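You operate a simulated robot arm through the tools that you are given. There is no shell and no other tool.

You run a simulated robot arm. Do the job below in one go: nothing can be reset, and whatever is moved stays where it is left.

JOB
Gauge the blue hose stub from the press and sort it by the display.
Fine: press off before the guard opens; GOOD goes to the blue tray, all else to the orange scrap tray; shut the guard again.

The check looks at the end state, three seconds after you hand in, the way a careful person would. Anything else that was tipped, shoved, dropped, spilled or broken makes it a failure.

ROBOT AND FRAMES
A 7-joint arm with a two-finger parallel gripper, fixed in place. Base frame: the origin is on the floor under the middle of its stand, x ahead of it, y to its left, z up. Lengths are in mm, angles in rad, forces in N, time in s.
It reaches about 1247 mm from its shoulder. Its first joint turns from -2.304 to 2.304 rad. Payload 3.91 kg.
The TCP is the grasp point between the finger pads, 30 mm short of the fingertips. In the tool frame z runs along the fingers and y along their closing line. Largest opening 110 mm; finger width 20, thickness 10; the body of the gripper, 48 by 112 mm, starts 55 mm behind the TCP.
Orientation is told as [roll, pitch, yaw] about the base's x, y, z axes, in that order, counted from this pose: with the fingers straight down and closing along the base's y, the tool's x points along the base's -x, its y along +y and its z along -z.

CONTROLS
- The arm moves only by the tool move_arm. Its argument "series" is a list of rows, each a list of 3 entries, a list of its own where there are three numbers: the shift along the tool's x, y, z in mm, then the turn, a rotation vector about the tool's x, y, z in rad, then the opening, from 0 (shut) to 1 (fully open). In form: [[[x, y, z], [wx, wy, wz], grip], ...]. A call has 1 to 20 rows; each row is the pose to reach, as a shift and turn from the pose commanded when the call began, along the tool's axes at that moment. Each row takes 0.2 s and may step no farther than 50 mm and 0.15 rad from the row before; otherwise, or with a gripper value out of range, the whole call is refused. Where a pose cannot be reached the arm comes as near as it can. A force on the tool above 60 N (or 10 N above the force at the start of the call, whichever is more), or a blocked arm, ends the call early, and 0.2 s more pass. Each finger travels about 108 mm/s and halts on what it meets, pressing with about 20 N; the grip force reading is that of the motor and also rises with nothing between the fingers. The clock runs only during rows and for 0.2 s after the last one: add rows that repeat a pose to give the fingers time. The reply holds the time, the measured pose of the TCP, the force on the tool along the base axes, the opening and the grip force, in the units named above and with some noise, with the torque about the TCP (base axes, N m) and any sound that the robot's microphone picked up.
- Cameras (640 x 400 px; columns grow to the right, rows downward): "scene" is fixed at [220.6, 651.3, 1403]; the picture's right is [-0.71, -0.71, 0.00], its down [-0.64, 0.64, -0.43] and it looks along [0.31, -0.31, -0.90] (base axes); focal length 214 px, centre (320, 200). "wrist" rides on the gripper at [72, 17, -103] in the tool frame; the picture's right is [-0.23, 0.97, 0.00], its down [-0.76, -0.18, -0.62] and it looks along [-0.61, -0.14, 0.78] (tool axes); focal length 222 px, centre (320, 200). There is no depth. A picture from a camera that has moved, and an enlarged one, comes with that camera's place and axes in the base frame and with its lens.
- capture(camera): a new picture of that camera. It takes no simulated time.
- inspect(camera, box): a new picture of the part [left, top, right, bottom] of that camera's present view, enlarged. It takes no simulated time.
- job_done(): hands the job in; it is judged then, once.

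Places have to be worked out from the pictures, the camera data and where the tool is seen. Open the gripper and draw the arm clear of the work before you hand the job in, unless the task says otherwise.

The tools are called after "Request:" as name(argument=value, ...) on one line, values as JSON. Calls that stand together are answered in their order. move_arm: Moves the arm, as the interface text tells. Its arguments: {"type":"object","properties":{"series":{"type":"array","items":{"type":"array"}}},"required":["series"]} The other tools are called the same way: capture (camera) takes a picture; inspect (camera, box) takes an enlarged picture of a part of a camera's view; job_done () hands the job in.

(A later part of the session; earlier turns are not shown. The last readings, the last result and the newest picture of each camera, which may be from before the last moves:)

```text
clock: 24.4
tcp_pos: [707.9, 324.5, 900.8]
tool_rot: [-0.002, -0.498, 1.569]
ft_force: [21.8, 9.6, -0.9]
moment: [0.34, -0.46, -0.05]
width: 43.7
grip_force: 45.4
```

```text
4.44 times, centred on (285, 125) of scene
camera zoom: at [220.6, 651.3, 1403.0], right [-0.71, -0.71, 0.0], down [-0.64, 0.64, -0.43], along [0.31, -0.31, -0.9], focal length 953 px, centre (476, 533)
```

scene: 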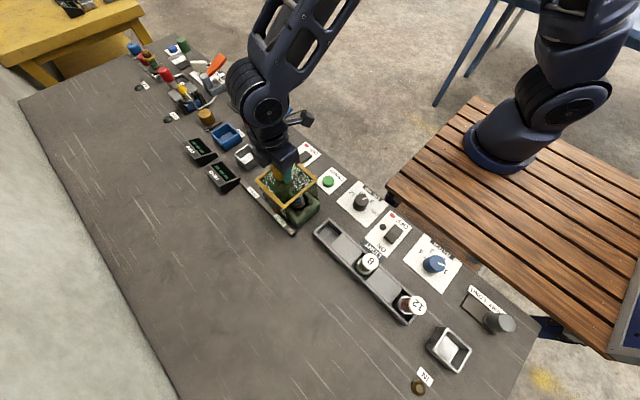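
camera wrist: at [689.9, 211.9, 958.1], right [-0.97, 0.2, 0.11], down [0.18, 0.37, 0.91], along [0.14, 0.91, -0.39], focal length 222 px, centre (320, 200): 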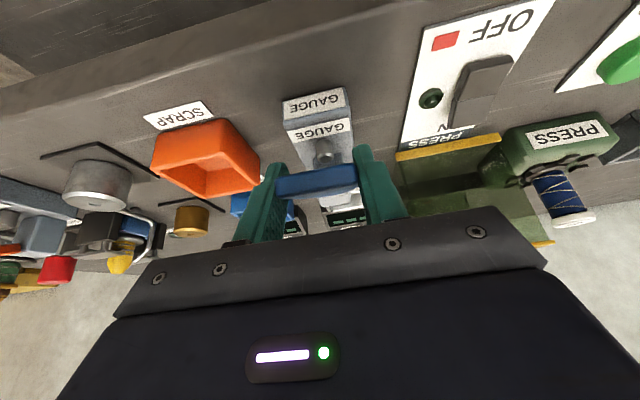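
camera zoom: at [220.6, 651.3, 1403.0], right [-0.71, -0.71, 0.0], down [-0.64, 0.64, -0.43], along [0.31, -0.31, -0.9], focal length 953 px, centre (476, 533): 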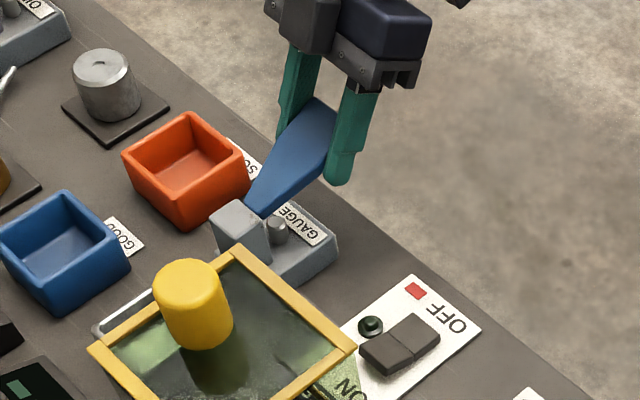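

The paddle is held at 43.7 mm. I try raising it a few millimetres and watch the force.

Request:
move_arm(series=[[[-1.5, -1.5, -1.4], [0, 0, 0], 0.25], [[-3, -1.5, -2.9], [0, 0, 0], 0.25], [[-4.6, -1.5, -4.3], [0, 0, 0], 0.25]])

Request:
inspect(camera="scene", box=[240, 80, 330, 170])

```text
clock: 25.2
tcp_pos: [708.6, 324.4, 904.5]
tool_rot: [0.004, -0.499, 1.567]
ft_force: [9.4, -4.3, -38.7]
moment: [-0.26, -0.33, -0.18]
width: 44.3
grip_force: 44.6
```

```text
4.44 times, centred on (285, 125) of scene
camera zoom: at [220.6, 651.3, 1403.0], right [-0.71, -0.71, 0.0], down [-0.64, 0.64, -0.43], along [0.31, -0.31, -0.9], focal length 953 px, centre (476, 533)
```

zoom: 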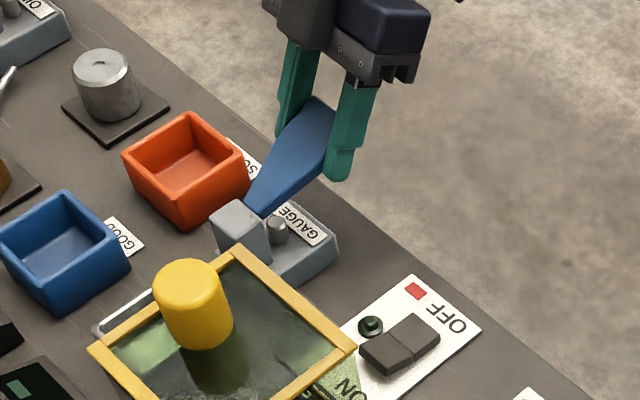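

The lever won't rise (it pushes back 39 N), so it is at its upper stop and only moves down. I ease it down gradually to learn its travel and see what the display does.

Request:
move_arm(series=[[[4.6, -1.5, 4.3], [0, 0, 0], 0.25], [[7.9, -1.5, 8.2], [0, 0, 0], 0.25], [[10.4, -1.5, 10.8], [0, 0, 0], 0.25], [[13, -1.5, 13.4], [0, 0, 0], 0.25]])

Request:
inspect(camera="scene", box=[180, 80, 330, 190])

Request:
capture(camera="wrist")

```text
clock: 26.2
tcp_pos: [707.6, 323.0, 890.5]
tool_rot: [0.001, -0.5, 1.572]
ft_force: [-22.3, 6.2, 15.6]
moment: [1.36, -0.04, -0.12]
width: 43.8
grip_force: 45.2
```

```text
3.64 times, centred on (255, 135) of scene
camera zoom: at [220.6, 651.3, 1403.0], right [-0.71, -0.71, 0.0], down [-0.64, 0.64, -0.43], along [0.31, -0.31, -0.9], focal length 780 px, centre (556, 436)
```

zoom: 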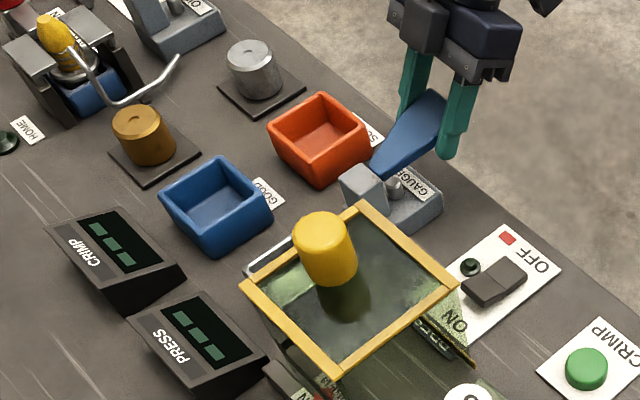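

```text
taken
camera wrist: at [690.4, 210.1, 947.4], right [-0.97, 0.2, 0.11], down [0.18, 0.37, 0.91], along [0.14, 0.91, -0.39], focal length 222 px, centre (320, 200)
```

wrist: 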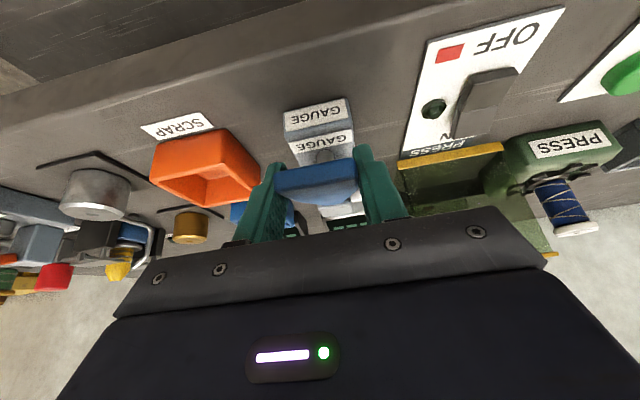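

The lever goes down with light resistance (about 16 N). I continue slowly.

Request:
move_arm(series=[[[3, 0, 3.5], [0, 0, 0], 0.25], [[6, 0, 7], [0, 0, 0], 0.25], [[9, 0, 10.5], [0, 0, 0], 0.25], [[12, 0, 14], [0, 0, 0], 0.25]])

Request:
inspect(camera="scene", box=[180, 80, 330, 190])

```text
clock: 27.2
tcp_pos: [709.3, 318.4, 871.5]
tool_rot: [0.001, -0.5, 1.571]
ft_force: [-28.6, 18.3, 12.5]
moment: [1.11, 0.2, -0.19]
width: 43.9
grip_force: 45.2
```

```text
3.64 times, centred on (255, 135) of scene
camera zoom: at [220.6, 651.3, 1403.0], right [-0.71, -0.71, 0.0], down [-0.64, 0.64, -0.43], along [0.31, -0.31, -0.9], focal length 780 px, centre (556, 436)
```

zoom: 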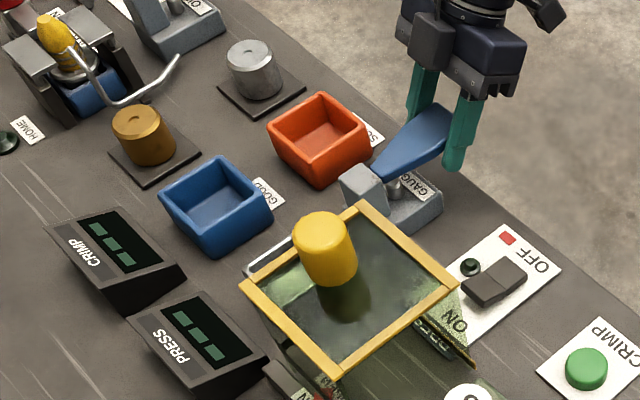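

Lever near horizontal with about 12 N and no display change yet. I continue down in small steps to find its lower stop.

Request:
move_arm(series=[[[2.5, 0.7, 4], [0, 0, 0], 0.25], [[5, 1, 8], [0, 0, 0], 0.25], [[7, 1, 11.5], [0, 0, 0], 0.25], [[9, 1, 15], [0, 0, 0], 0.25]])

Request:
inspect(camera="scene", box=[180, 80, 330, 190])

Request:
capture(camera="wrist")

```text
clock: 28.2
tcp_pos: [708.5, 318.0, 854.9]
tool_rot: [-0.001, -0.499, 1.573]
ft_force: [-23.9, 6.6, 16.6]
moment: [1.11, 0.08, 0.03]
width: 43.9
grip_force: 45.1
```

```text
3.64 times, centred on (255, 135) of scene
camera zoom: at [220.6, 651.3, 1403.0], right [-0.71, -0.71, 0.0], down [-0.64, 0.64, -0.43], along [0.31, -0.31, -0.9], focal length 780 px, centre (556, 436)
```

zoom: 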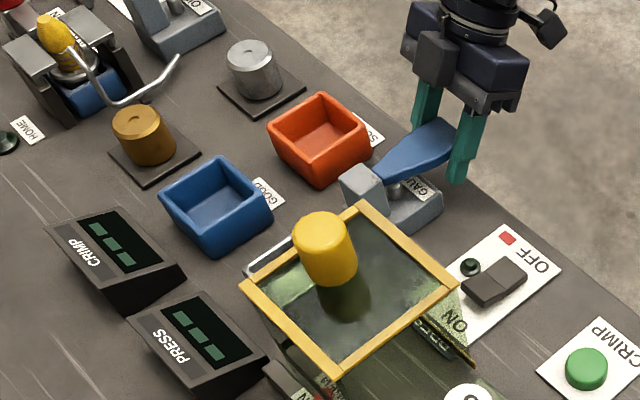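

```text
taken
camera wrist: at [690.2, 203.9, 911.3], right [-0.97, 0.2, 0.11], down [0.18, 0.37, 0.91], along [0.14, 0.91, -0.4], focal length 222 px, centre (320, 200)
```

wrist: 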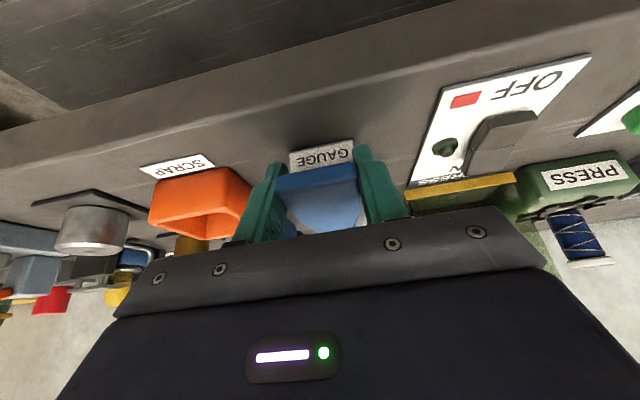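

Still no response at z 855. I press the last bit to the lower stop, then check the display.

Request:
move_arm(series=[[[1, 0.5, 4.5], [0, 0, 0], 0.25], [[2, 0.8, 9], [0, 0, 0], 0.25], [[3, 1, 13], [0, 0, 0], 0.25], [[3.5, 1, 17], [0, 0, 0], 0.25]])

Request:
inspect(camera="scene", box=[180, 80, 330, 190])

Request:
inspect(camera="scene", box=[130, 30, 260, 120])

```text
clock: 29.2
tcp_pos: [707.8, 322.4, 838.5]
tool_rot: [-0.005, -0.502, 1.571]
ft_force: [-14.1, -15.9, 34.8]
moment: [-0.15, -0.18, -0.04]
width: 43.5
grip_force: 44.7
```

```text
3.64 times, centred on (255, 135) of scene
camera zoom: at [220.6, 651.3, 1403.0], right [-0.71, -0.71, 0.0], down [-0.64, 0.64, -0.43], along [0.31, -0.31, -0.9], focal length 780 px, centre (556, 436)
```

zoom: 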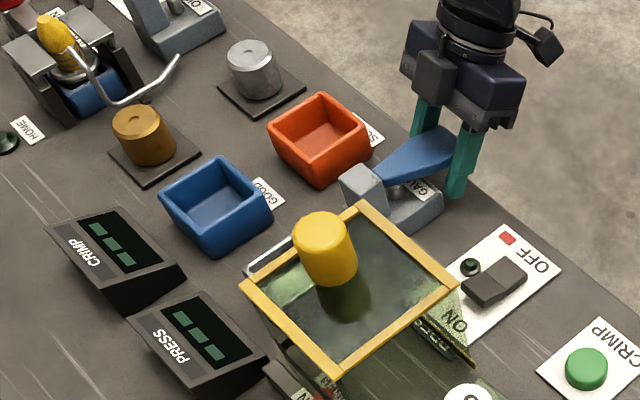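

```text
4.44 times, centred on (195, 75) of scene
camera zoom: at [220.6, 651.3, 1403.0], right [-0.71, -0.71, 0.0], down [-0.64, 0.64, -0.43], along [0.31, -0.31, -0.9], focal length 953 px, centre (876, 756)
```

zoom: 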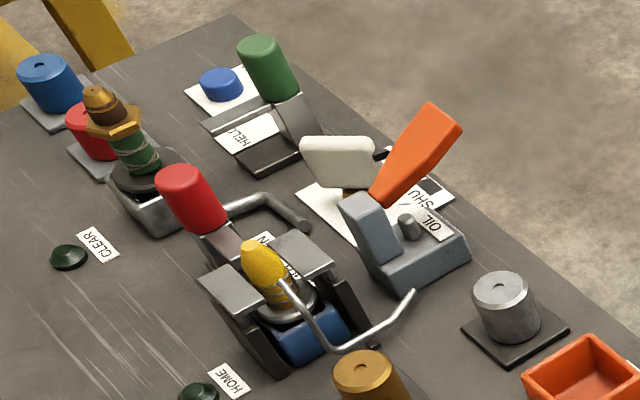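

The lever's travel is about ±20°, and at its lower stop the display still shows dashes, as expected with no part. So GAUGE acts as a press-to-read lever. I ride it back up, release it and back away to look for the nest where the stub goes.

Request:
move_arm(series=[[[-4.2, 0.5, -15.9], [0, 0, 0], 0.25], [[-12.3, 0.5, -30.9], [0, 0, 0], 0.25], [[-24.9, 0.5, -45.7], [0, 0, 0], 0.25], [[-29, 0.5, -50], [0, 0, 0], 0.25], [[-29, 0.5, -50], [0, 0, 0], 0.5], [[-29, 0.5, -50], [0, 0, 0], 0.75], [[-29, 0.5, -50], [0, 0, 0], 0.75], [[0, 0.5, -70], [0, 0, 0], 0.75], [[25, 0.5, -105], [0, 0, 0], 0.75]])

Request:
inspect(camera="scene", box=[180, 80, 330, 190])

```text
clock: 31.2
tcp_pos: [706.3, 250.2, 917.5]
tool_rot: [0.001, -0.5, 1.572]
ft_force: [-0.4, 0.6, 0.3]
moment: [-0.02, 0.01, 0.0]
width: 82.5
grip_force: 0.1
```

```text
3.64 times, centred on (255, 135) of scene
camera zoom: at [220.6, 651.3, 1403.0], right [-0.71, -0.71, 0.0], down [-0.64, 0.64, -0.43], along [0.31, -0.31, -0.9], focal length 780 px, centre (556, 436)
```

zoom: 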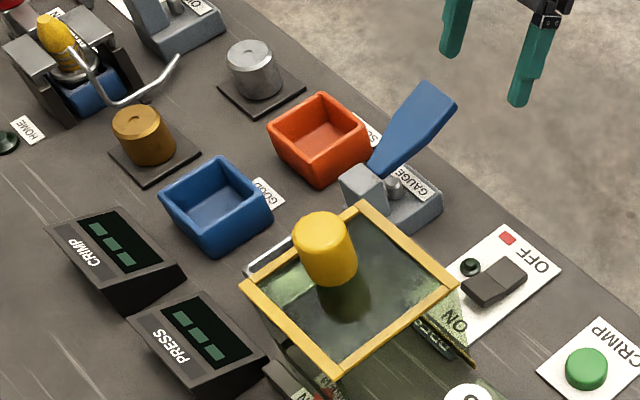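

The lever returned up. Now I go above the steel cup behind the gauge, at about (697, 514), to see whether it is the gauge nest.

Request:
move_arm(series=[[[-22, 0, -14], [0, 0.125, 0], 0.75], [[-44, 0, -28], [0, 0.25, 0], 0.75], [[-65, 0, -42], [0, 0.375, 0], 0.75], [[-87, 0, -55], [0, 0.5, 0], 0.75]])

Request:
move_arm(series=[[[-48, 0, -4], [0, 0, 0], 0.75], [[-96, 0, -6], [0, 0, 0], 0.75], [[-144, 0, -8], [0, 0, 0], 0.75], [[-192, 0, -10], [0, 0, 0], 0.75], [[-235, 0, -10], [0, 0, 0], 0.75]])

Request:
capture(camera="wrist")

Request:
inspect(camera="wrist", box=[230, 30, 400, 200])

```text
clock: 32.2
tcp_pos: [706.4, 298.7, 1008.4]
tool_rot: [0.0, 0.001, 1.57]
ft_force: [0.6, -0.7, 0.7]
moment: [0.03, 0.0, 0.0]
width: 82.4
grip_force: 0.1
```

```text
clock: 33.4
tcp_pos: [706.7, 536.1, 1018.4]
tool_rot: [0.001, -0.001, 1.57]
ft_force: [0.8, 0.1, 1.0]
moment: [0.03, 0.01, 0.05]
width: 82.7
grip_force: 0.2
```

```text
taken
camera wrist: at [688.9, 463.1, 1122.3], right [-0.97, 0.23, 0.0], down [0.18, 0.76, 0.62], along [0.14, 0.61, -0.78], focal length 222 px, centre (320, 200)
```

wrist: 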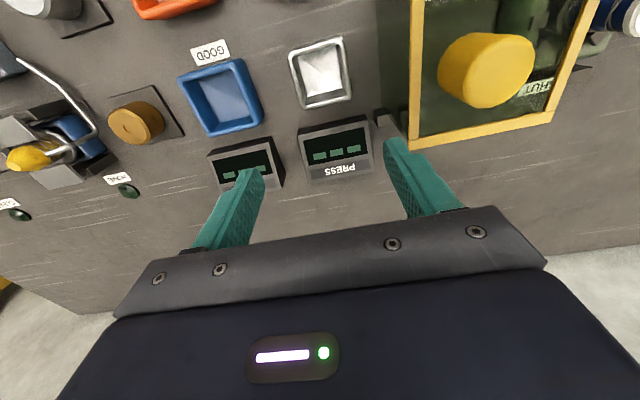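

```text
2.35 times, centred on (315, 115) of wrist
camera zoom: at [688.9, 463.1, 1122.3], right [-0.97, 0.23, 0.0], down [0.18, 0.76, 0.62], along [0.14, 0.61, -0.78], focal length 523 px, centre (332, 400)
```

zoom: 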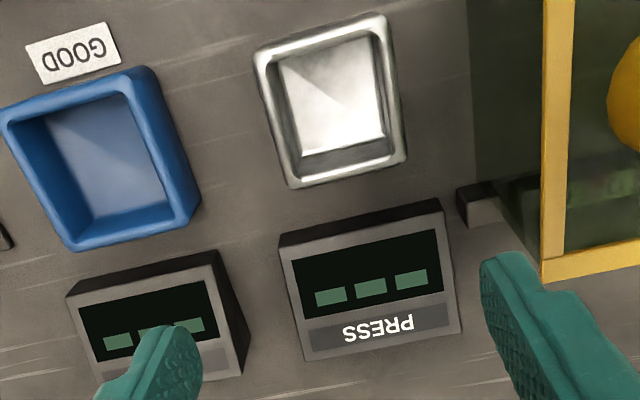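

The steel cup is plain, about 61 mm square at (698, 511), with an inside of about 48 mm. I also check the cylinders on the black plates before choosing.

Request:
inspect(camera="wrist", box=[0, 0, 200, 220])

Request:
inspect(camera="scene", box=[195, 85, 250, 130])

Request:
inspect(camera="scene", box=[400, 310, 480, 400])

Request:
inspect(camera="scene", box=[460, 280, 540, 350])

```text
1.82 times, centred on (100, 110) of wrist
camera zoom: at [688.9, 463.1, 1122.3], right [-0.97, 0.23, 0.0], down [0.18, 0.76, 0.62], along [0.14, 0.61, -0.78], focal length 404 px, centre (720, 364)
```

zoom: 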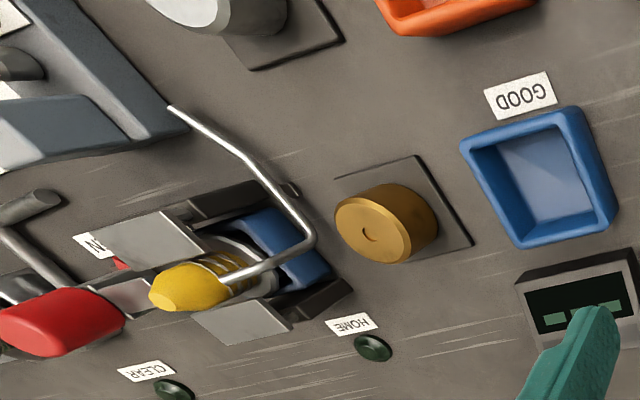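

```text
8.89 times, centred on (222, 108) of scene
camera zoom: at [220.6, 651.3, 1403.0], right [-0.71, -0.71, 0.0], down [-0.64, 0.64, -0.43], along [0.31, -0.31, -0.9], focal length 1906 px, centre (1187, 1022)
```

zoom: 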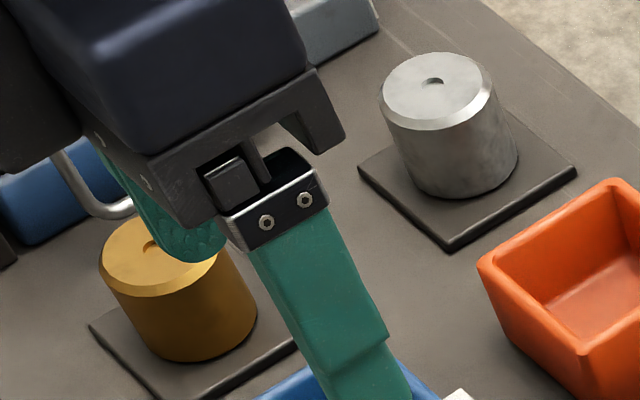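

```text
4.44 times, centred on (440, 355) of scene
camera zoom: at [220.6, 651.3, 1403.0], right [-0.71, -0.71, 0.0], down [-0.64, 0.64, -0.43], along [0.31, -0.31, -0.9], focal length 953 px, centre (-213, -489)
```

zoom: 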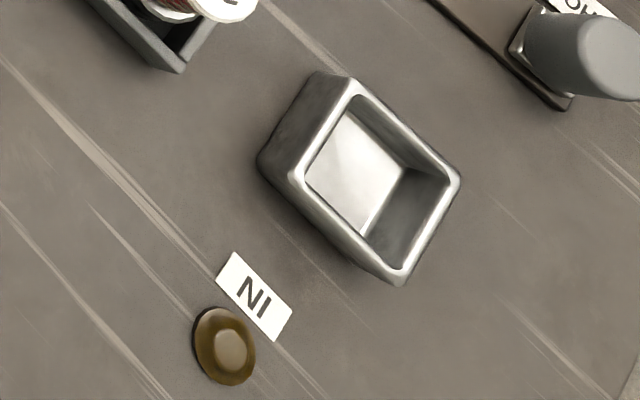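

```text
5.71 times, centred on (500, 315) of scene
camera zoom: at [220.6, 651.3, 1403.0], right [-0.71, -0.71, 0.0], down [-0.64, 0.64, -0.43], along [0.31, -0.31, -0.9], focal length 1226 px, centre (-709, -457)
```

zoom: 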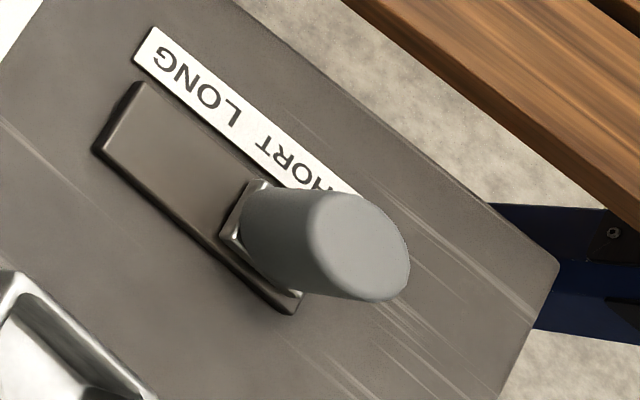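

I take the steel cup beside the GAUGE lever as the likely nest for the stub. Now I fly over the guard at z≈1040, turn back to yaw 0 so the fingers close along y away from the guard, and stop above the stub.

Request:
move_arm(series=[[[0, 5, -20], [0, 0, 0.131], 0.75], [[2, 20, -25], [0, 0, 0.262], 0.75], [[4, 45, -25], [0, 0, 0.393], 0.75], [[6, 70, -25], [0, 0, 0.524], 0.75], [[9, 95, -25], [0, 0, 0.654], 0.75], [[11, 120, -25], [0, 0, 0.785], 0.75], [[13, 145, -25], [0, 0, 0.916], 0.75], [[16, 170, -25], [0, 0, 1.047], 0.75], [[18, 195, -25], [0, 0, 1.178], 0.75], [[20, 220, -25], [0, 0, 1.309], 0.75], [[22, 240, -25], [0, 0, 1.44], 0.75], [[24, 257, -25], [0, 0, 1.571], 0.75]])

Request:
capture(camera="wrist")

Request:
inspect(camera="wrist", box=[230, 60, 410, 220])

```text
clock: 36.0
tcp_pos: [450.6, 510.5, 1043.0]
tool_rot: [-0.002, 0.001, -0.003]
ft_force: [0.2, 0.4, 0.8]
moment: [0.01, 0.01, -0.01]
width: 82.4
grip_force: 0.0
```

```text
taken
camera wrist: at [377.4, 527.7, 1146.8], right [0.23, 0.97, 0.0], down [0.76, -0.18, 0.62], along [0.61, -0.14, -0.78], focal length 222 px, centre (320, 200)
```

wrist: 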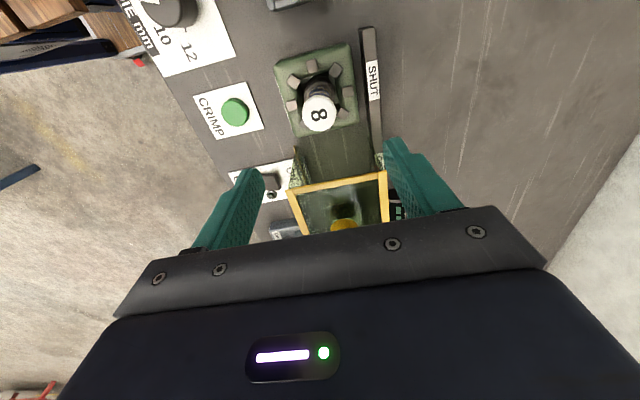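

```text
2.50 times, centred on (320, 140) of wrist
camera zoom: at [377.4, 527.7, 1146.8], right [0.23, 0.97, 0.0], down [0.76, -0.18, 0.62], along [0.61, -0.14, -0.78], focal length 555 px, centre (320, 350)
```

zoom: 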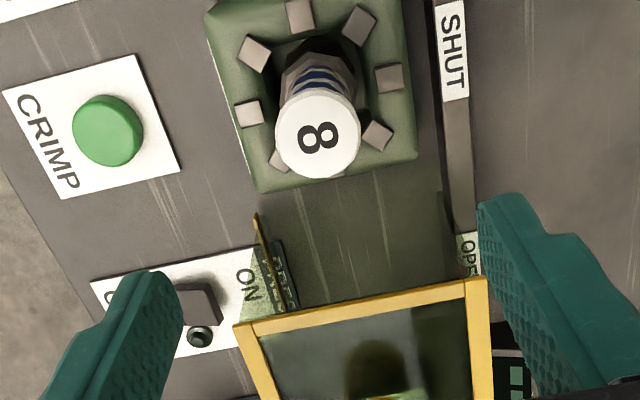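

The cap is at (450, 511), directly below the grasp point. I lower so the pads straddle the cap and upper hose (TCP z≈893, tips at about 863).

Request:
move_arm(series=[[[0, 0, 40], [0, 0, 0], 0.6], [[0, 0, 80], [0, 0, 0], 0.6], [[0, 0, 115], [0, 0, 0], 0.6], [[0, 0, 135], [0, 0, 0], 0.6], [[0, 0, 150], [0, 0, 0], 0.6]])

Request:
capture(camera="wrist")

Request:
inspect(camera="scene", box=[250, 150, 350, 240])

```text
clock: 37.2
tcp_pos: [450.2, 510.6, 894.4]
tool_rot: [-0.001, -0.001, 0.0]
ft_force: [-0.7, -0.3, 0.6]
moment: [0.04, 0.04, 0.0]
width: 66.1
grip_force: 0.1
```

```text
taken
camera wrist: at [376.6, 528.7, 997.3], right [0.23, 0.97, 0.0], down [0.76, -0.18, 0.62], along [0.61, -0.14, -0.78], focal length 222 px, centre (320, 200)
```

wrist: 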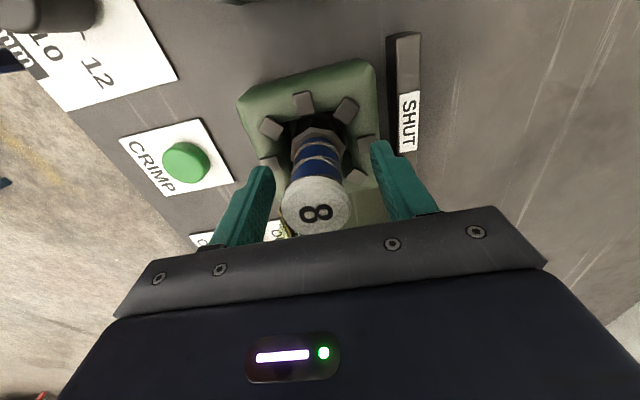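

```text
4.44 times, centred on (300, 195) of scene
camera zoom: at [220.6, 651.3, 1403.0], right [-0.71, -0.71, 0.0], down [-0.64, 0.64, -0.43], along [0.31, -0.31, -0.9], focal length 953 px, centre (409, 222)
```

zoom: 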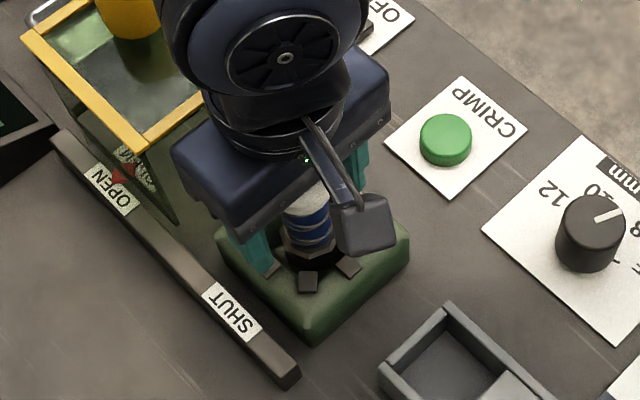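

The stub is between the fingers; I close on it.

Request:
move_arm(series=[[[0, 0, 0], [0, 0, 0], 0.4], [[0, 0, 0], [0, 0, 0], 0.25], [[0, 0, 0], [0, 0, 0], 0.15], [[0, 0, 0], [0, 0, 0], 0.15]])

Request:
capture(camera="wrist")

```text
clock: 38.2
tcp_pos: [450.2, 511.2, 893.0]
tool_rot: [0.001, 0.0, -0.001]
ft_force: [1.1, -0.5, -0.7]
moment: [-0.02, -0.03, -0.02]
width: 35.1
grip_force: 19.9
```

```text
taken
camera wrist: at [376.9, 528.6, 997.3], right [0.23, 0.97, 0.0], down [0.76, -0.18, 0.62], along [0.61, -0.14, -0.78], focal length 222 px, centre (320, 200)
```

wrist: 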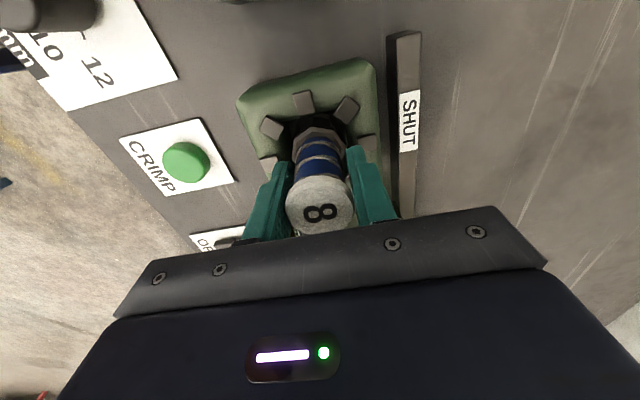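

The cap is held at 35.1 mm. I lift straight up slowly and watch the force.

Request:
move_arm(series=[[[0, 0, -8], [0, 0, 0], 0.1], [[0, 0, -18], [0, 0, 0], 0.1], [[0, 0, -35], [0, 0, 0], 0.1], [[0, 0, -60], [0, 0, 0], 0.1], [[0, 0, -95], [0, 0, 0], 0.1], [[0, 0, -130], [0, 0, 0], 0.1], [[0, 0, -165], [0, 0, 0], 0.1]])

Request:
capture(camera="wrist")

Request:
inspect(camera="scene", box=[240, 130, 360, 240])

```text
clock: 39.8
tcp_pos: [449.5, 511.4, 1058.0]
tool_rot: [0.0, -0.001, -0.002]
ft_force: [0.1, 0.6, -4.1]
moment: [0.0, 0.03, -0.01]
width: 35.2
grip_force: 19.8
```

```text
taken
camera wrist: at [376.6, 528.6, 1161.9], right [0.23, 0.97, 0.0], down [0.76, -0.18, 0.62], along [0.61, -0.14, -0.78], focal length 222 px, centre (320, 200)
```

wrist: 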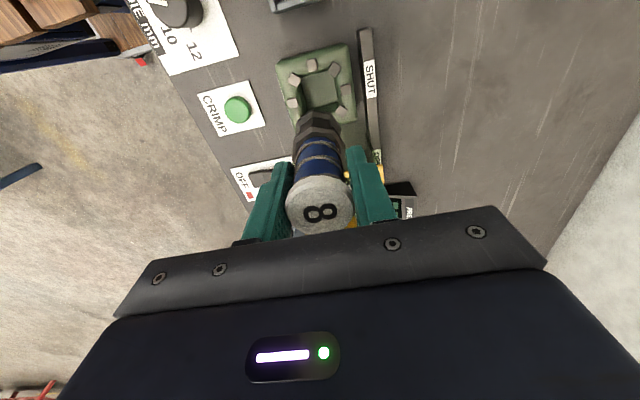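

```text
3.64 times, centred on (300, 185) of scene
camera zoom: at [220.6, 651.3, 1403.0], right [-0.71, -0.71, 0.0], down [-0.64, 0.64, -0.43], along [0.31, -0.31, -0.9], focal length 780 px, centre (393, 254)
```

zoom: 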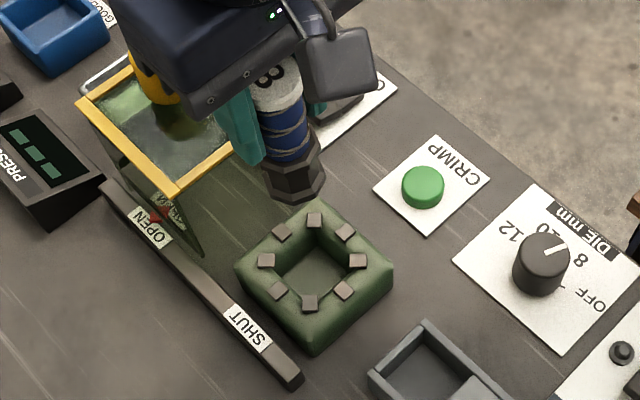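

The stub is free: about 105 mm long overall, 40 mm hex foot, bottom roughly 88 mm below the grasp point. I raise to z≈1105 so it clears the guard knob (973), then carry it over to above the steel cup at (698, 511).

Request:
move_arm(series=[[[0, 0, -25], [0, 0, 0], 0.1], [[0, 0, -47], [0, 0, 0], 0.1], [[-20, 0, -50], [0, 0, 0], 0.1], [[-50, 0, -50], [0, 0, 0], 0.1], [[-85, 0, -50], [0, 0, 0], 0.1], [[-120, 0, -50], [0, 0, 0], 0.1], [[-155, 0, -50], [0, 0, 0], 0.1], [[-190, 0, -50], [0, 0, 0], 0.1], [[-220, 0, -50], [0, 0, 0], 0.1], [[-240, 0, -50], [0, 0, 0], 0.1], [[-248, 0, -50], [0, 0, 0], 0.1]])

Request:
capture(camera="wrist")

Request:
capture(camera="scene")

```text
clock: 42.2
tcp_pos: [699.4, 509.9, 1107.7]
tool_rot: [0.001, 0.001, -0.002]
ft_force: [0.3, 0.4, -2.7]
moment: [-0.02, 0.01, 0.02]
width: 35.3
grip_force: 20.0
```

```text
taken
camera wrist: at [625.6, 527.7, 1211.8], right [0.23, 0.97, 0.0], down [0.76, -0.18, 0.62], along [0.61, -0.14, -0.78], focal length 222 px, centre (320, 200)
```

wrist: 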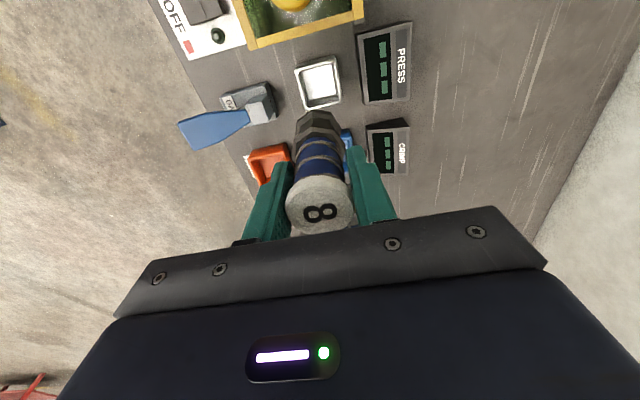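

```text
taken
```

scene: 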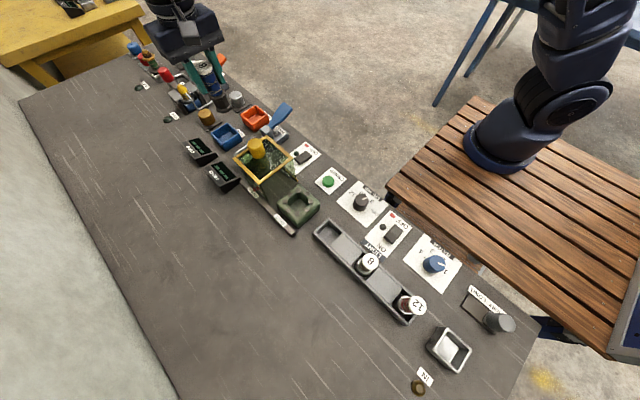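

I verify the cup's centre from this camera position before lowering.

Request:
inspect(camera="wrist", box=[200, 30, 420, 190])

Request:
inspect(camera="scene", box=[150, 30, 290, 180])

```text
2.50 times, centred on (310, 110) of wrist
camera zoom: at [625.6, 527.7, 1211.8], right [0.23, 0.97, 0.0], down [0.76, -0.18, 0.62], along [0.61, -0.14, -0.78], focal length 555 px, centre (345, 425)
```

zoom: 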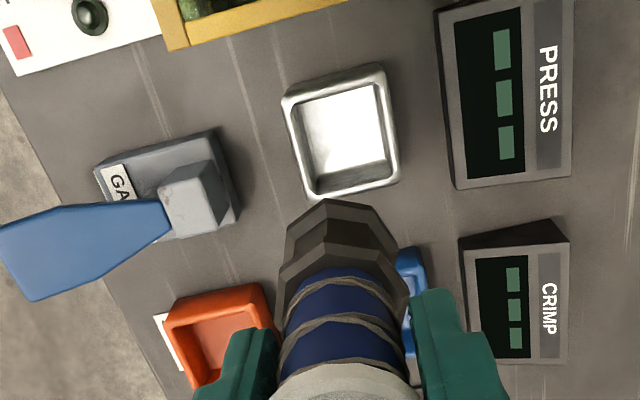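

```text
2.67 times, centred on (220, 105) of scene
camera zoom: at [220.6, 651.3, 1403.0], right [-0.71, -0.71, 0.0], down [-0.64, 0.64, -0.43], along [0.31, -0.31, -0.9], focal length 572 px, centre (587, 453)
```

zoom: 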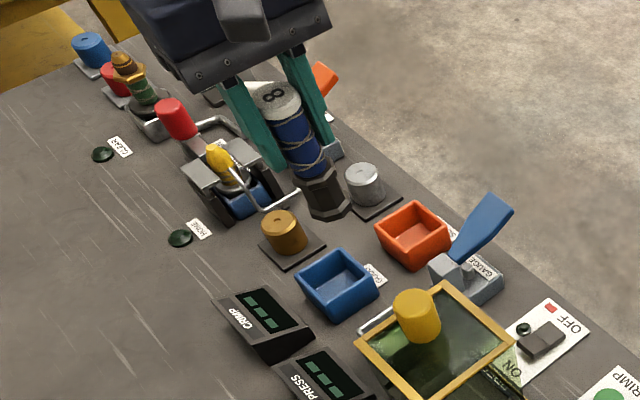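

The cup centre is confirmed at (698.5, 511), rim z≈832. At yaw 0 the camera housing would pass close to the guard knob, so I turn to yaw +90° up here first.

Request:
move_arm(series=[[[0, 0, 0], [0, 0, -0.131], 0.1], [[0, 0, 0], [0, 0, -0.262], 0.1], [[0, 0, 0], [0, 0, -0.393], 0.1], [[0, 0, 0], [0, 0, -0.524], 0.1], [[0, 0, 0], [0, 0, -0.654], 0.1], [[0, 0, 0], [0, 0, -0.785], 0.1], [[0, 0, 0], [0, 0, -0.916], 0.1], [[0, 0, 0], [0, 0, -1.047], 0.1], [[0, 0, 0], [0, 0, -1.178], 0.1], [[0, 0, 0], [0, 0, -1.309], 0.1], [[0, 0, 0], [0, 0, -1.44], 0.1], [[0, 0, 0], [0, 0, -1.571], 0.1]])

Request:
capture(camera="wrist")

```text
clock: 44.8
tcp_pos: [697.8, 511.4, 1108.5]
tool_rot: [0.001, 0.0, 1.573]
ft_force: [0.1, -0.4, 0.4]
moment: [0.0, -0.02, -0.03]
width: 11.1
grip_force: 0.1
```

```text
taken
camera wrist: at [680.5, 438.9, 1212.0], right [-0.97, 0.23, 0.0], down [0.18, 0.76, 0.62], along [0.14, 0.61, -0.78], focal length 222 px, centre (320, 200)
```

wrist: 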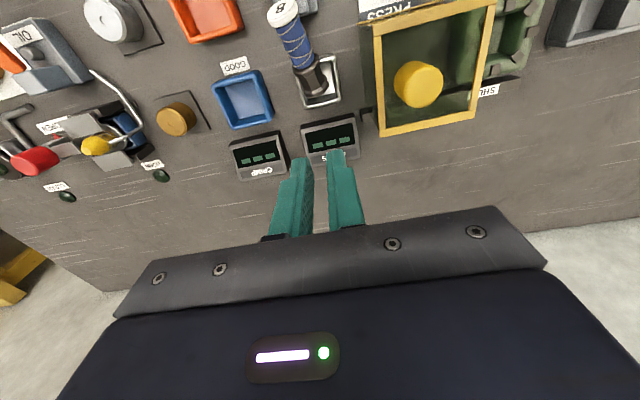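

The stub slipped out of the grip during the turn: the opening now reads 11 mm, and the stub seems to have landed foot-first in the steel cup, leaning toward the gauge. I look closely at how it lies and whether anything else was disturbed.

Request:
inspect(camera="wrist", box=[200, 0, 420, 190])

Request:
inspect(camera="scene", box=[190, 80, 320, 190])

Request:
capture(camera="scene")

```text
2.11 times, centred on (310, 95) of wrist
camera zoom: at [680.5, 438.9, 1212.0], right [-0.97, 0.23, 0.0], down [0.18, 0.76, 0.62], along [0.14, 0.61, -0.78], focal length 468 px, centre (341, 421)
```

zoom: 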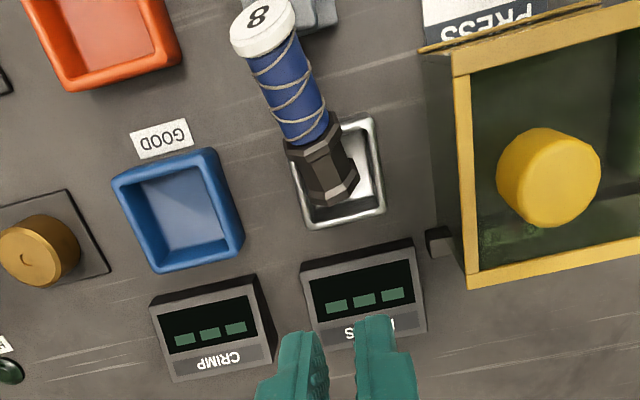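

```text
3.64 times, centred on (255, 135) of scene
camera zoom: at [220.6, 651.3, 1403.0], right [-0.71, -0.71, 0.0], down [-0.64, 0.64, -0.43], along [0.31, -0.31, -0.9], focal length 780 px, centre (556, 436)
```

zoom: 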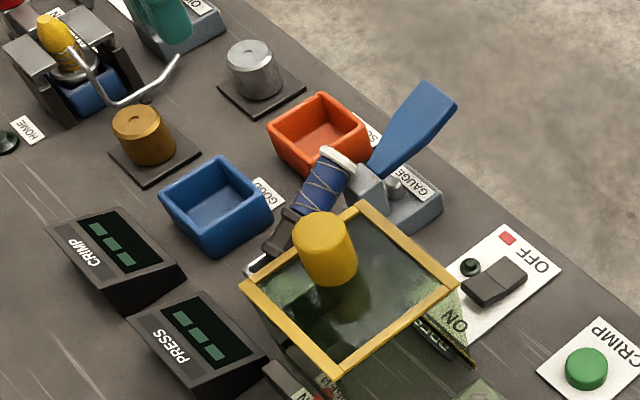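

```text
taken
```

scene: 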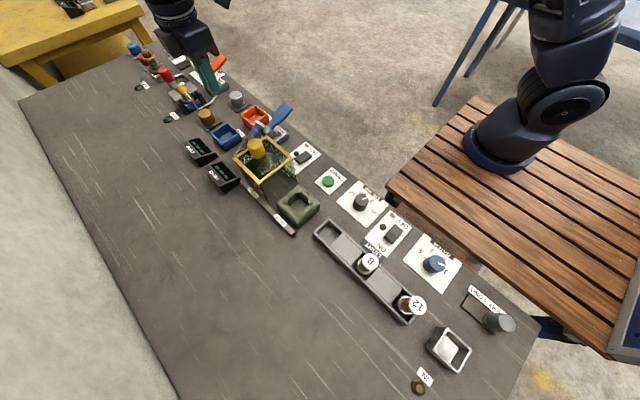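

The stub's foot is in the steel cup and its cap rests on top of the gauge post, around (717, 422, 889). Nothing else seems displaced. I zoom in to get the exact pose.

Request:
inspect(camera="wrist", box=[255, 0, 365, 110])

Request:
inspect(camera="scene", box=[235, 110, 300, 165])

```text
3.64 times, centred on (310, 55) of wrist
camera zoom: at [680.5, 438.9, 1212.0], right [-0.97, 0.23, 0.0], down [0.18, 0.76, 0.62], along [0.14, 0.61, -0.78], focal length 808 px, centre (356, 727)
```

zoom: 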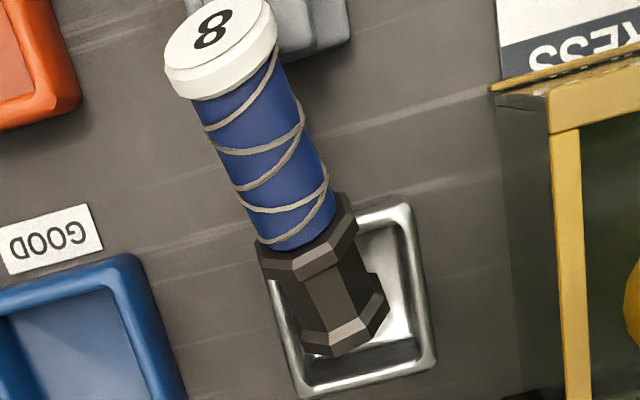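

```text
7.27 times, centred on (268, 138) of scene
camera zoom: at [220.6, 651.3, 1403.0], right [-0.71, -0.71, 0.0], down [-0.64, 0.64, -0.43], along [0.31, -0.31, -0.9], focal length 1560 px, centre (702, 654)
```

zoom: 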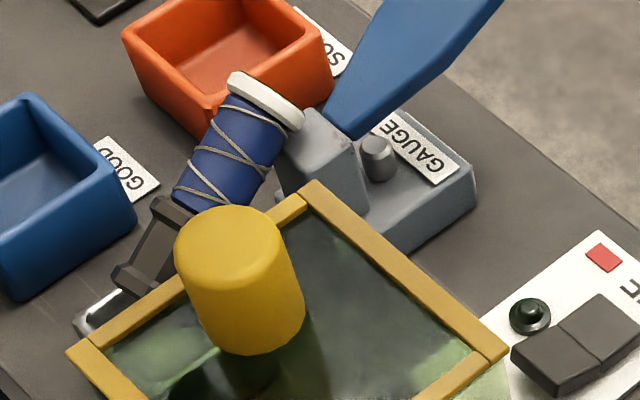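

The stub lies with its foot at about (706, 514, 845) in the cup and its cap top at about (718, 419, 892) on the gauge post, tilted about 26° from horizontal; nothing else has moved. Before re-grasping, I test whether the cup is the gauge nest by pressing the GAUGE lever with closed fingers at about (707, 318), well clear of the stub.

Request:
move_arm(series=[[[40, -2, 0], [0, 0, 0], 0], [[80, -4, 10], [0, 0, 0], 0], [[120, -6, 40], [0, 0, 0], 0], [[160, -8, 75], [0, 0, 0], 0], [[193, -9, 110], [0, 0, 0], 0], [[193, -9, 150], [0, 0, 0], 0], [[193, -9, 164], [0, 0, 0], 0]])

Request:
inspect(camera="scene", box=[180, 60, 320, 180])

Request:
capture(camera="wrist")

```text
refused: row 4 steps farther than a row can; nothing moved
```

```text
3.33 times, centred on (250, 120) of scene
camera zoom: at [220.6, 651.3, 1403.0], right [-0.71, -0.71, 0.0], down [-0.64, 0.64, -0.43], along [0.31, -0.31, -0.9], focal length 715 px, centre (553, 467)
```

zoom: 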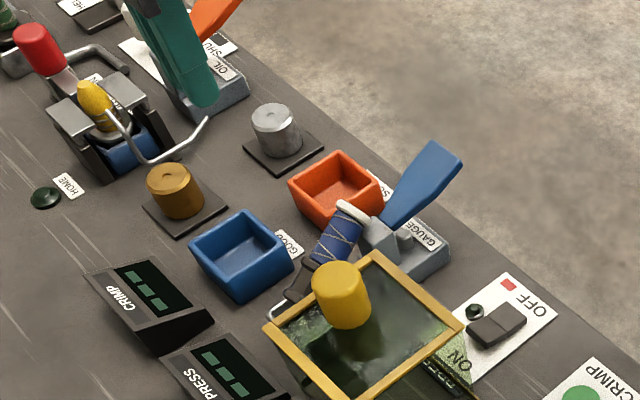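

```text
taken
camera wrist: at [680.5, 438.9, 1212.0], right [-0.97, 0.23, 0.0], down [0.18, 0.76, 0.62], along [0.14, 0.61, -0.78], focal length 222 px, centre (320, 200)
```

wrist: 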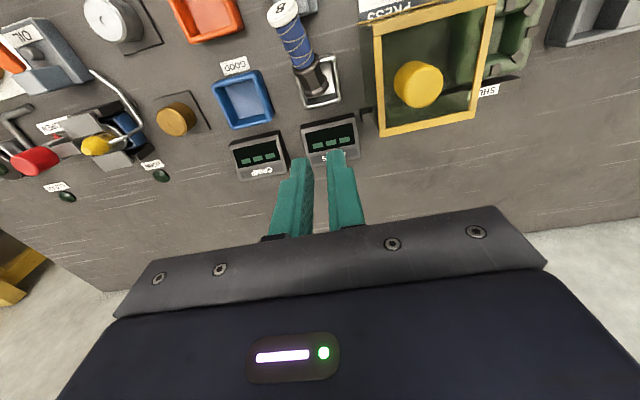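

That call was refused for one oversized step, and nothing moved. I resend it with smaller steps.

Request:
move_arm(series=[[[40, -2, 0], [0, 0, 0], 0], [[80, -4, 10], [0, 0, 0], 0], [[115, -6, 35], [0, 0, 0], 0], [[150, -8, 65], [0, 0, 0], 0], [[180, -9, 95], [0, 0, 0], 0], [[193, -9, 130], [0, 0, 0], 0], [[193, -9, 155], [0, 0, 0], 0], [[193, -9, 164], [0, 0, 0], 0]])

Request:
inspect(camera="scene", box=[180, 60, 320, 180])

Request:
capture(camera="wrist")

```text
clock: 46.6
tcp_pos: [708.1, 318.4, 943.8]
tool_rot: [0.001, 0.0, 1.57]
ft_force: [-0.1, -0.1, -0.2]
moment: [0.04, 0.03, 0.01]
width: 0.0
grip_force: 20.5
```

```text
3.33 times, centred on (250, 120) of scene
camera zoom: at [220.6, 651.3, 1403.0], right [-0.71, -0.71, 0.0], down [-0.64, 0.64, -0.43], along [0.31, -0.31, -0.9], focal length 715 px, centre (553, 467)
```

zoom: 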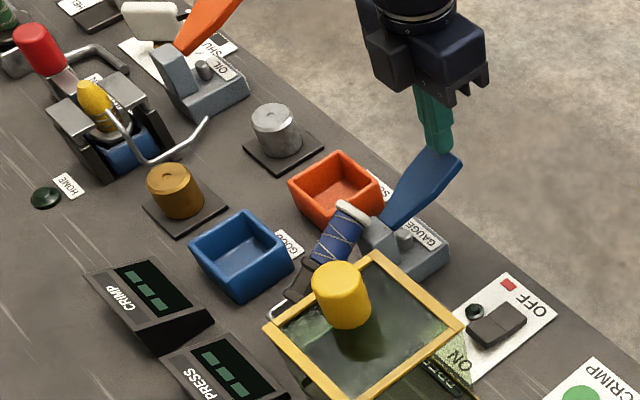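

```text
taken
camera wrist: at [688.8, 245.7, 1047.5], right [-0.97, 0.23, 0.0], down [0.18, 0.76, 0.62], along [0.14, 0.61, -0.78], focal length 222 px, centre (320, 200)
```

wrist: 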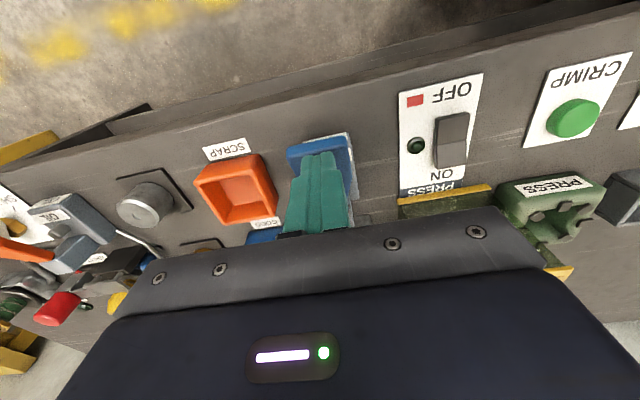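

The fingertips are right over the paddle. I press it down to its lower stop in small steps.

Request:
move_arm(series=[[[0, 0, 10], [0, 0, 0], 0], [[0, 0, 18], [0, 0, 0], 0], [[0, 0, 26], [0, 0, 0], 0], [[0, 0, 34], [0, 0, 0], 0], [[0, 0, 42], [0, 0, 0], 0], [[0, 0, 50], [0, 0, 0], 0], [[0, 0, 58], [0, 0, 0], 0], [[0, 0, 64], [0, 0, 0], 0], [[0, 0, 68], [0, 0, 0], 0]])

Request:
inspect(camera="scene", box=[180, 60, 320, 180])

```text
clock: 48.5
tcp_pos: [707.9, 319.5, 884.8]
tool_rot: [-0.007, -0.001, 1.572]
ft_force: [-14.2, -12.1, 34.7]
moment: [-0.01, 0.39, 0.24]
width: 0.0
grip_force: 19.6
stopped in row 9: the force on the tool passed its limit at 68 N (the readings are from after the stop); the commanded pose is now the measured one
```

```text
3.33 times, centred on (250, 120) of scene
camera zoom: at [220.6, 651.3, 1403.0], right [-0.71, -0.71, 0.0], down [-0.64, 0.64, -0.43], along [0.31, -0.31, -0.9], focal length 715 px, centre (553, 467)
```

zoom: 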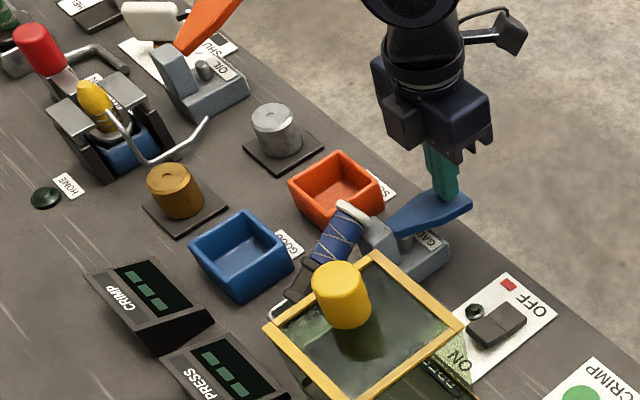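

The lever bottomed (TCP 885), but the CRIMP display still shows dashes, so the stub is not properly seated or the nest is elsewhere. I let the lever rise and go up for a better look.

Request:
move_arm(series=[[[0, 0, -12], [0, 0, 0], 0], [[0, 0, -26], [0, 0, 0], 0], [[0, 0, -42], [0, 0, 0], 0], [[0, 0, -62], [0, 0, 0], 0], [[5, 0, -90], [0, 0, 0], 0], [[30, 0, -120], [0, 0, 0], 0.3]])

Request:
capture(camera="wrist")

Request:
inspect(camera="scene", box=[230, 90, 320, 180])

```text
clock: 49.9
tcp_pos: [708.2, 289.1, 1002.7]
tool_rot: [-0.004, -0.002, 1.569]
ft_force: [-0.4, -0.6, -0.9]
moment: [0.0, 0.0, -0.03]
width: 33.2
grip_force: 0.1
```

```text
taken
camera wrist: at [689.9, 216.1, 1107.0], right [-0.97, 0.23, 0.0], down [0.18, 0.76, 0.63], along [0.15, 0.61, -0.78], focal length 222 px, centre (320, 200)
```

wrist: 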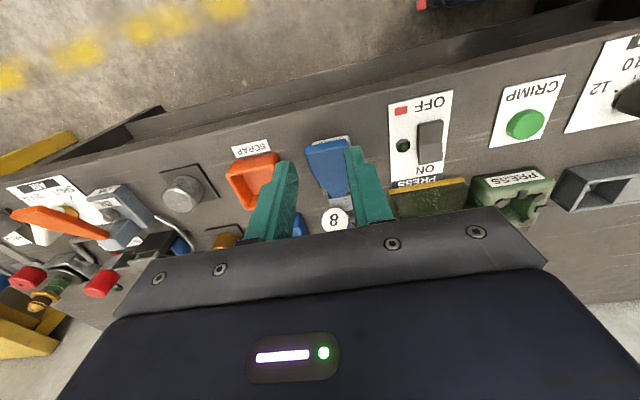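

```text
4.44 times, centred on (275, 135) of scene
camera zoom: at [220.6, 651.3, 1403.0], right [-0.71, -0.71, 0.0], down [-0.64, 0.64, -0.43], along [0.31, -0.31, -0.9], focal length 953 px, centre (520, 489)
```

zoom: 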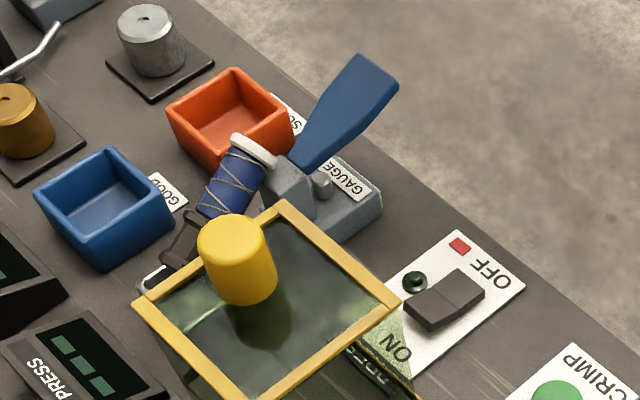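

The stub is still stable. I'll re-grasp it from its cap end: approach along its lean (yaw ≈ 97°, tilt ≈ 50° toward +y), stopping about 120 mm short first to check alignment.

Request:
move_arm(series=[[[0, -8, 0], [0, 0, -0.062], 0.6], [[0, -15, 0], [0, 0, -0.124], 0.6], [[0, -15, 0], [0, 0, -0.124], 0.6]])

Request:
move_arm(series=[[[-9, -2, 7], [0, -0.145, 0], 0.6], [[-18, -4, 14], [0, -0.291, 0], 0.6], [[-27, -6, 21], [0, -0.436, 0], 0.6], [[-37, -8, 28], [0, -0.582, 0], 0.6], [[-46, -10, 36], [0, -0.727, 0], 0.6], [[-55.7, -11.6, 43], [0, -0.873, 0], 0.6]])

Request:
capture(camera="wrist")

Request:
inspect(camera="wrist", box=[230, 80, 410, 240])

Request:
inspect(camera="scene", box=[230, 90, 320, 180])

```text
clock: 50.7
tcp_pos: [722.6, 289.1, 1002.9]
tool_rot: [-0.003, -0.001, 1.694]
ft_force: [-0.1, 0.1, 0.6]
moment: [-0.01, 0.0, 0.0]
width: 65.8
grip_force: 0.0
```

```text
clock: 52.1
tcp_pos: [727.1, 346.4, 961.8]
tool_rot: [-0.007, -0.877, 1.702]
ft_force: [-0.3, -0.7, 0.1]
moment: [-0.07, -0.05, -0.04]
width: 65.8
grip_force: 0.0
```

```text
taken
camera wrist: at [725.0, 219.6, 972.6], right [-0.99, 0.02, 0.17], down [0.17, 0.03, 0.99], along [0.02, 1.0, -0.03], focal length 222 px, centre (320, 200)
```

wrist: 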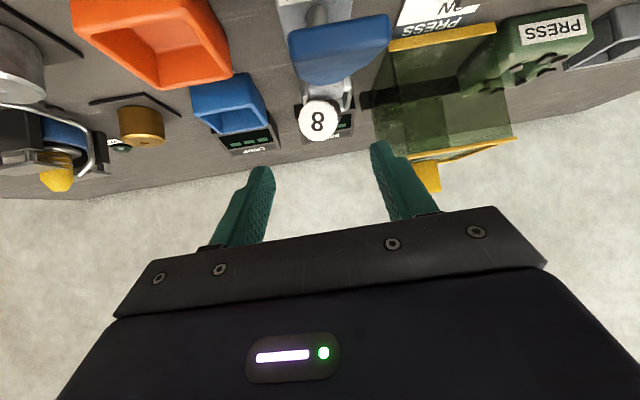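

```text
2.50 times, centred on (320, 160) of wrist
camera zoom: at [725.0, 219.6, 972.6], right [-0.99, 0.02, 0.17], down [0.17, 0.03, 0.99], along [0.02, 1.0, -0.03], focal length 555 px, centre (320, 300)
```

zoom: 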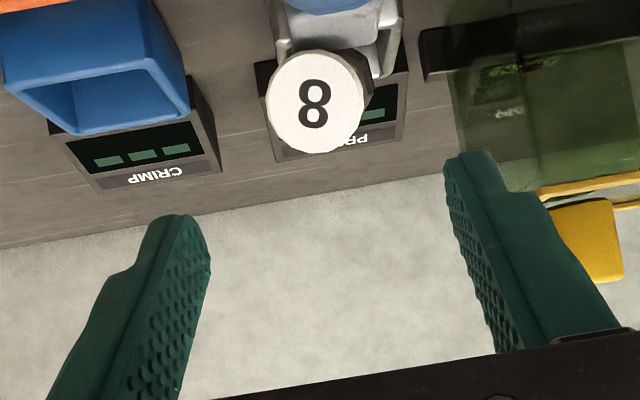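

```text
4.44 times, centred on (275, 135) of scene
camera zoom: at [220.6, 651.3, 1403.0], right [-0.71, -0.71, 0.0], down [-0.64, 0.64, -0.43], along [0.31, -0.31, -0.9], focal length 953 px, centre (520, 489)
```

zoom: 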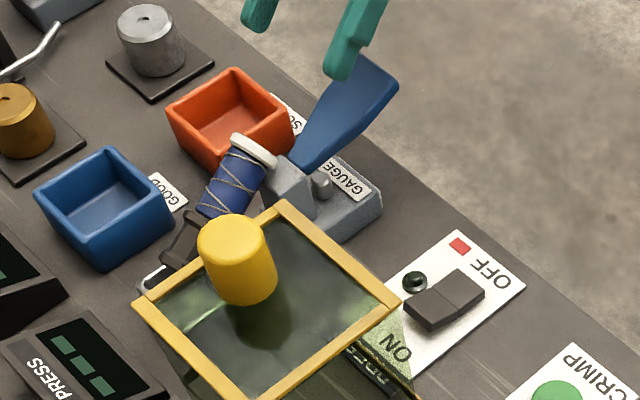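

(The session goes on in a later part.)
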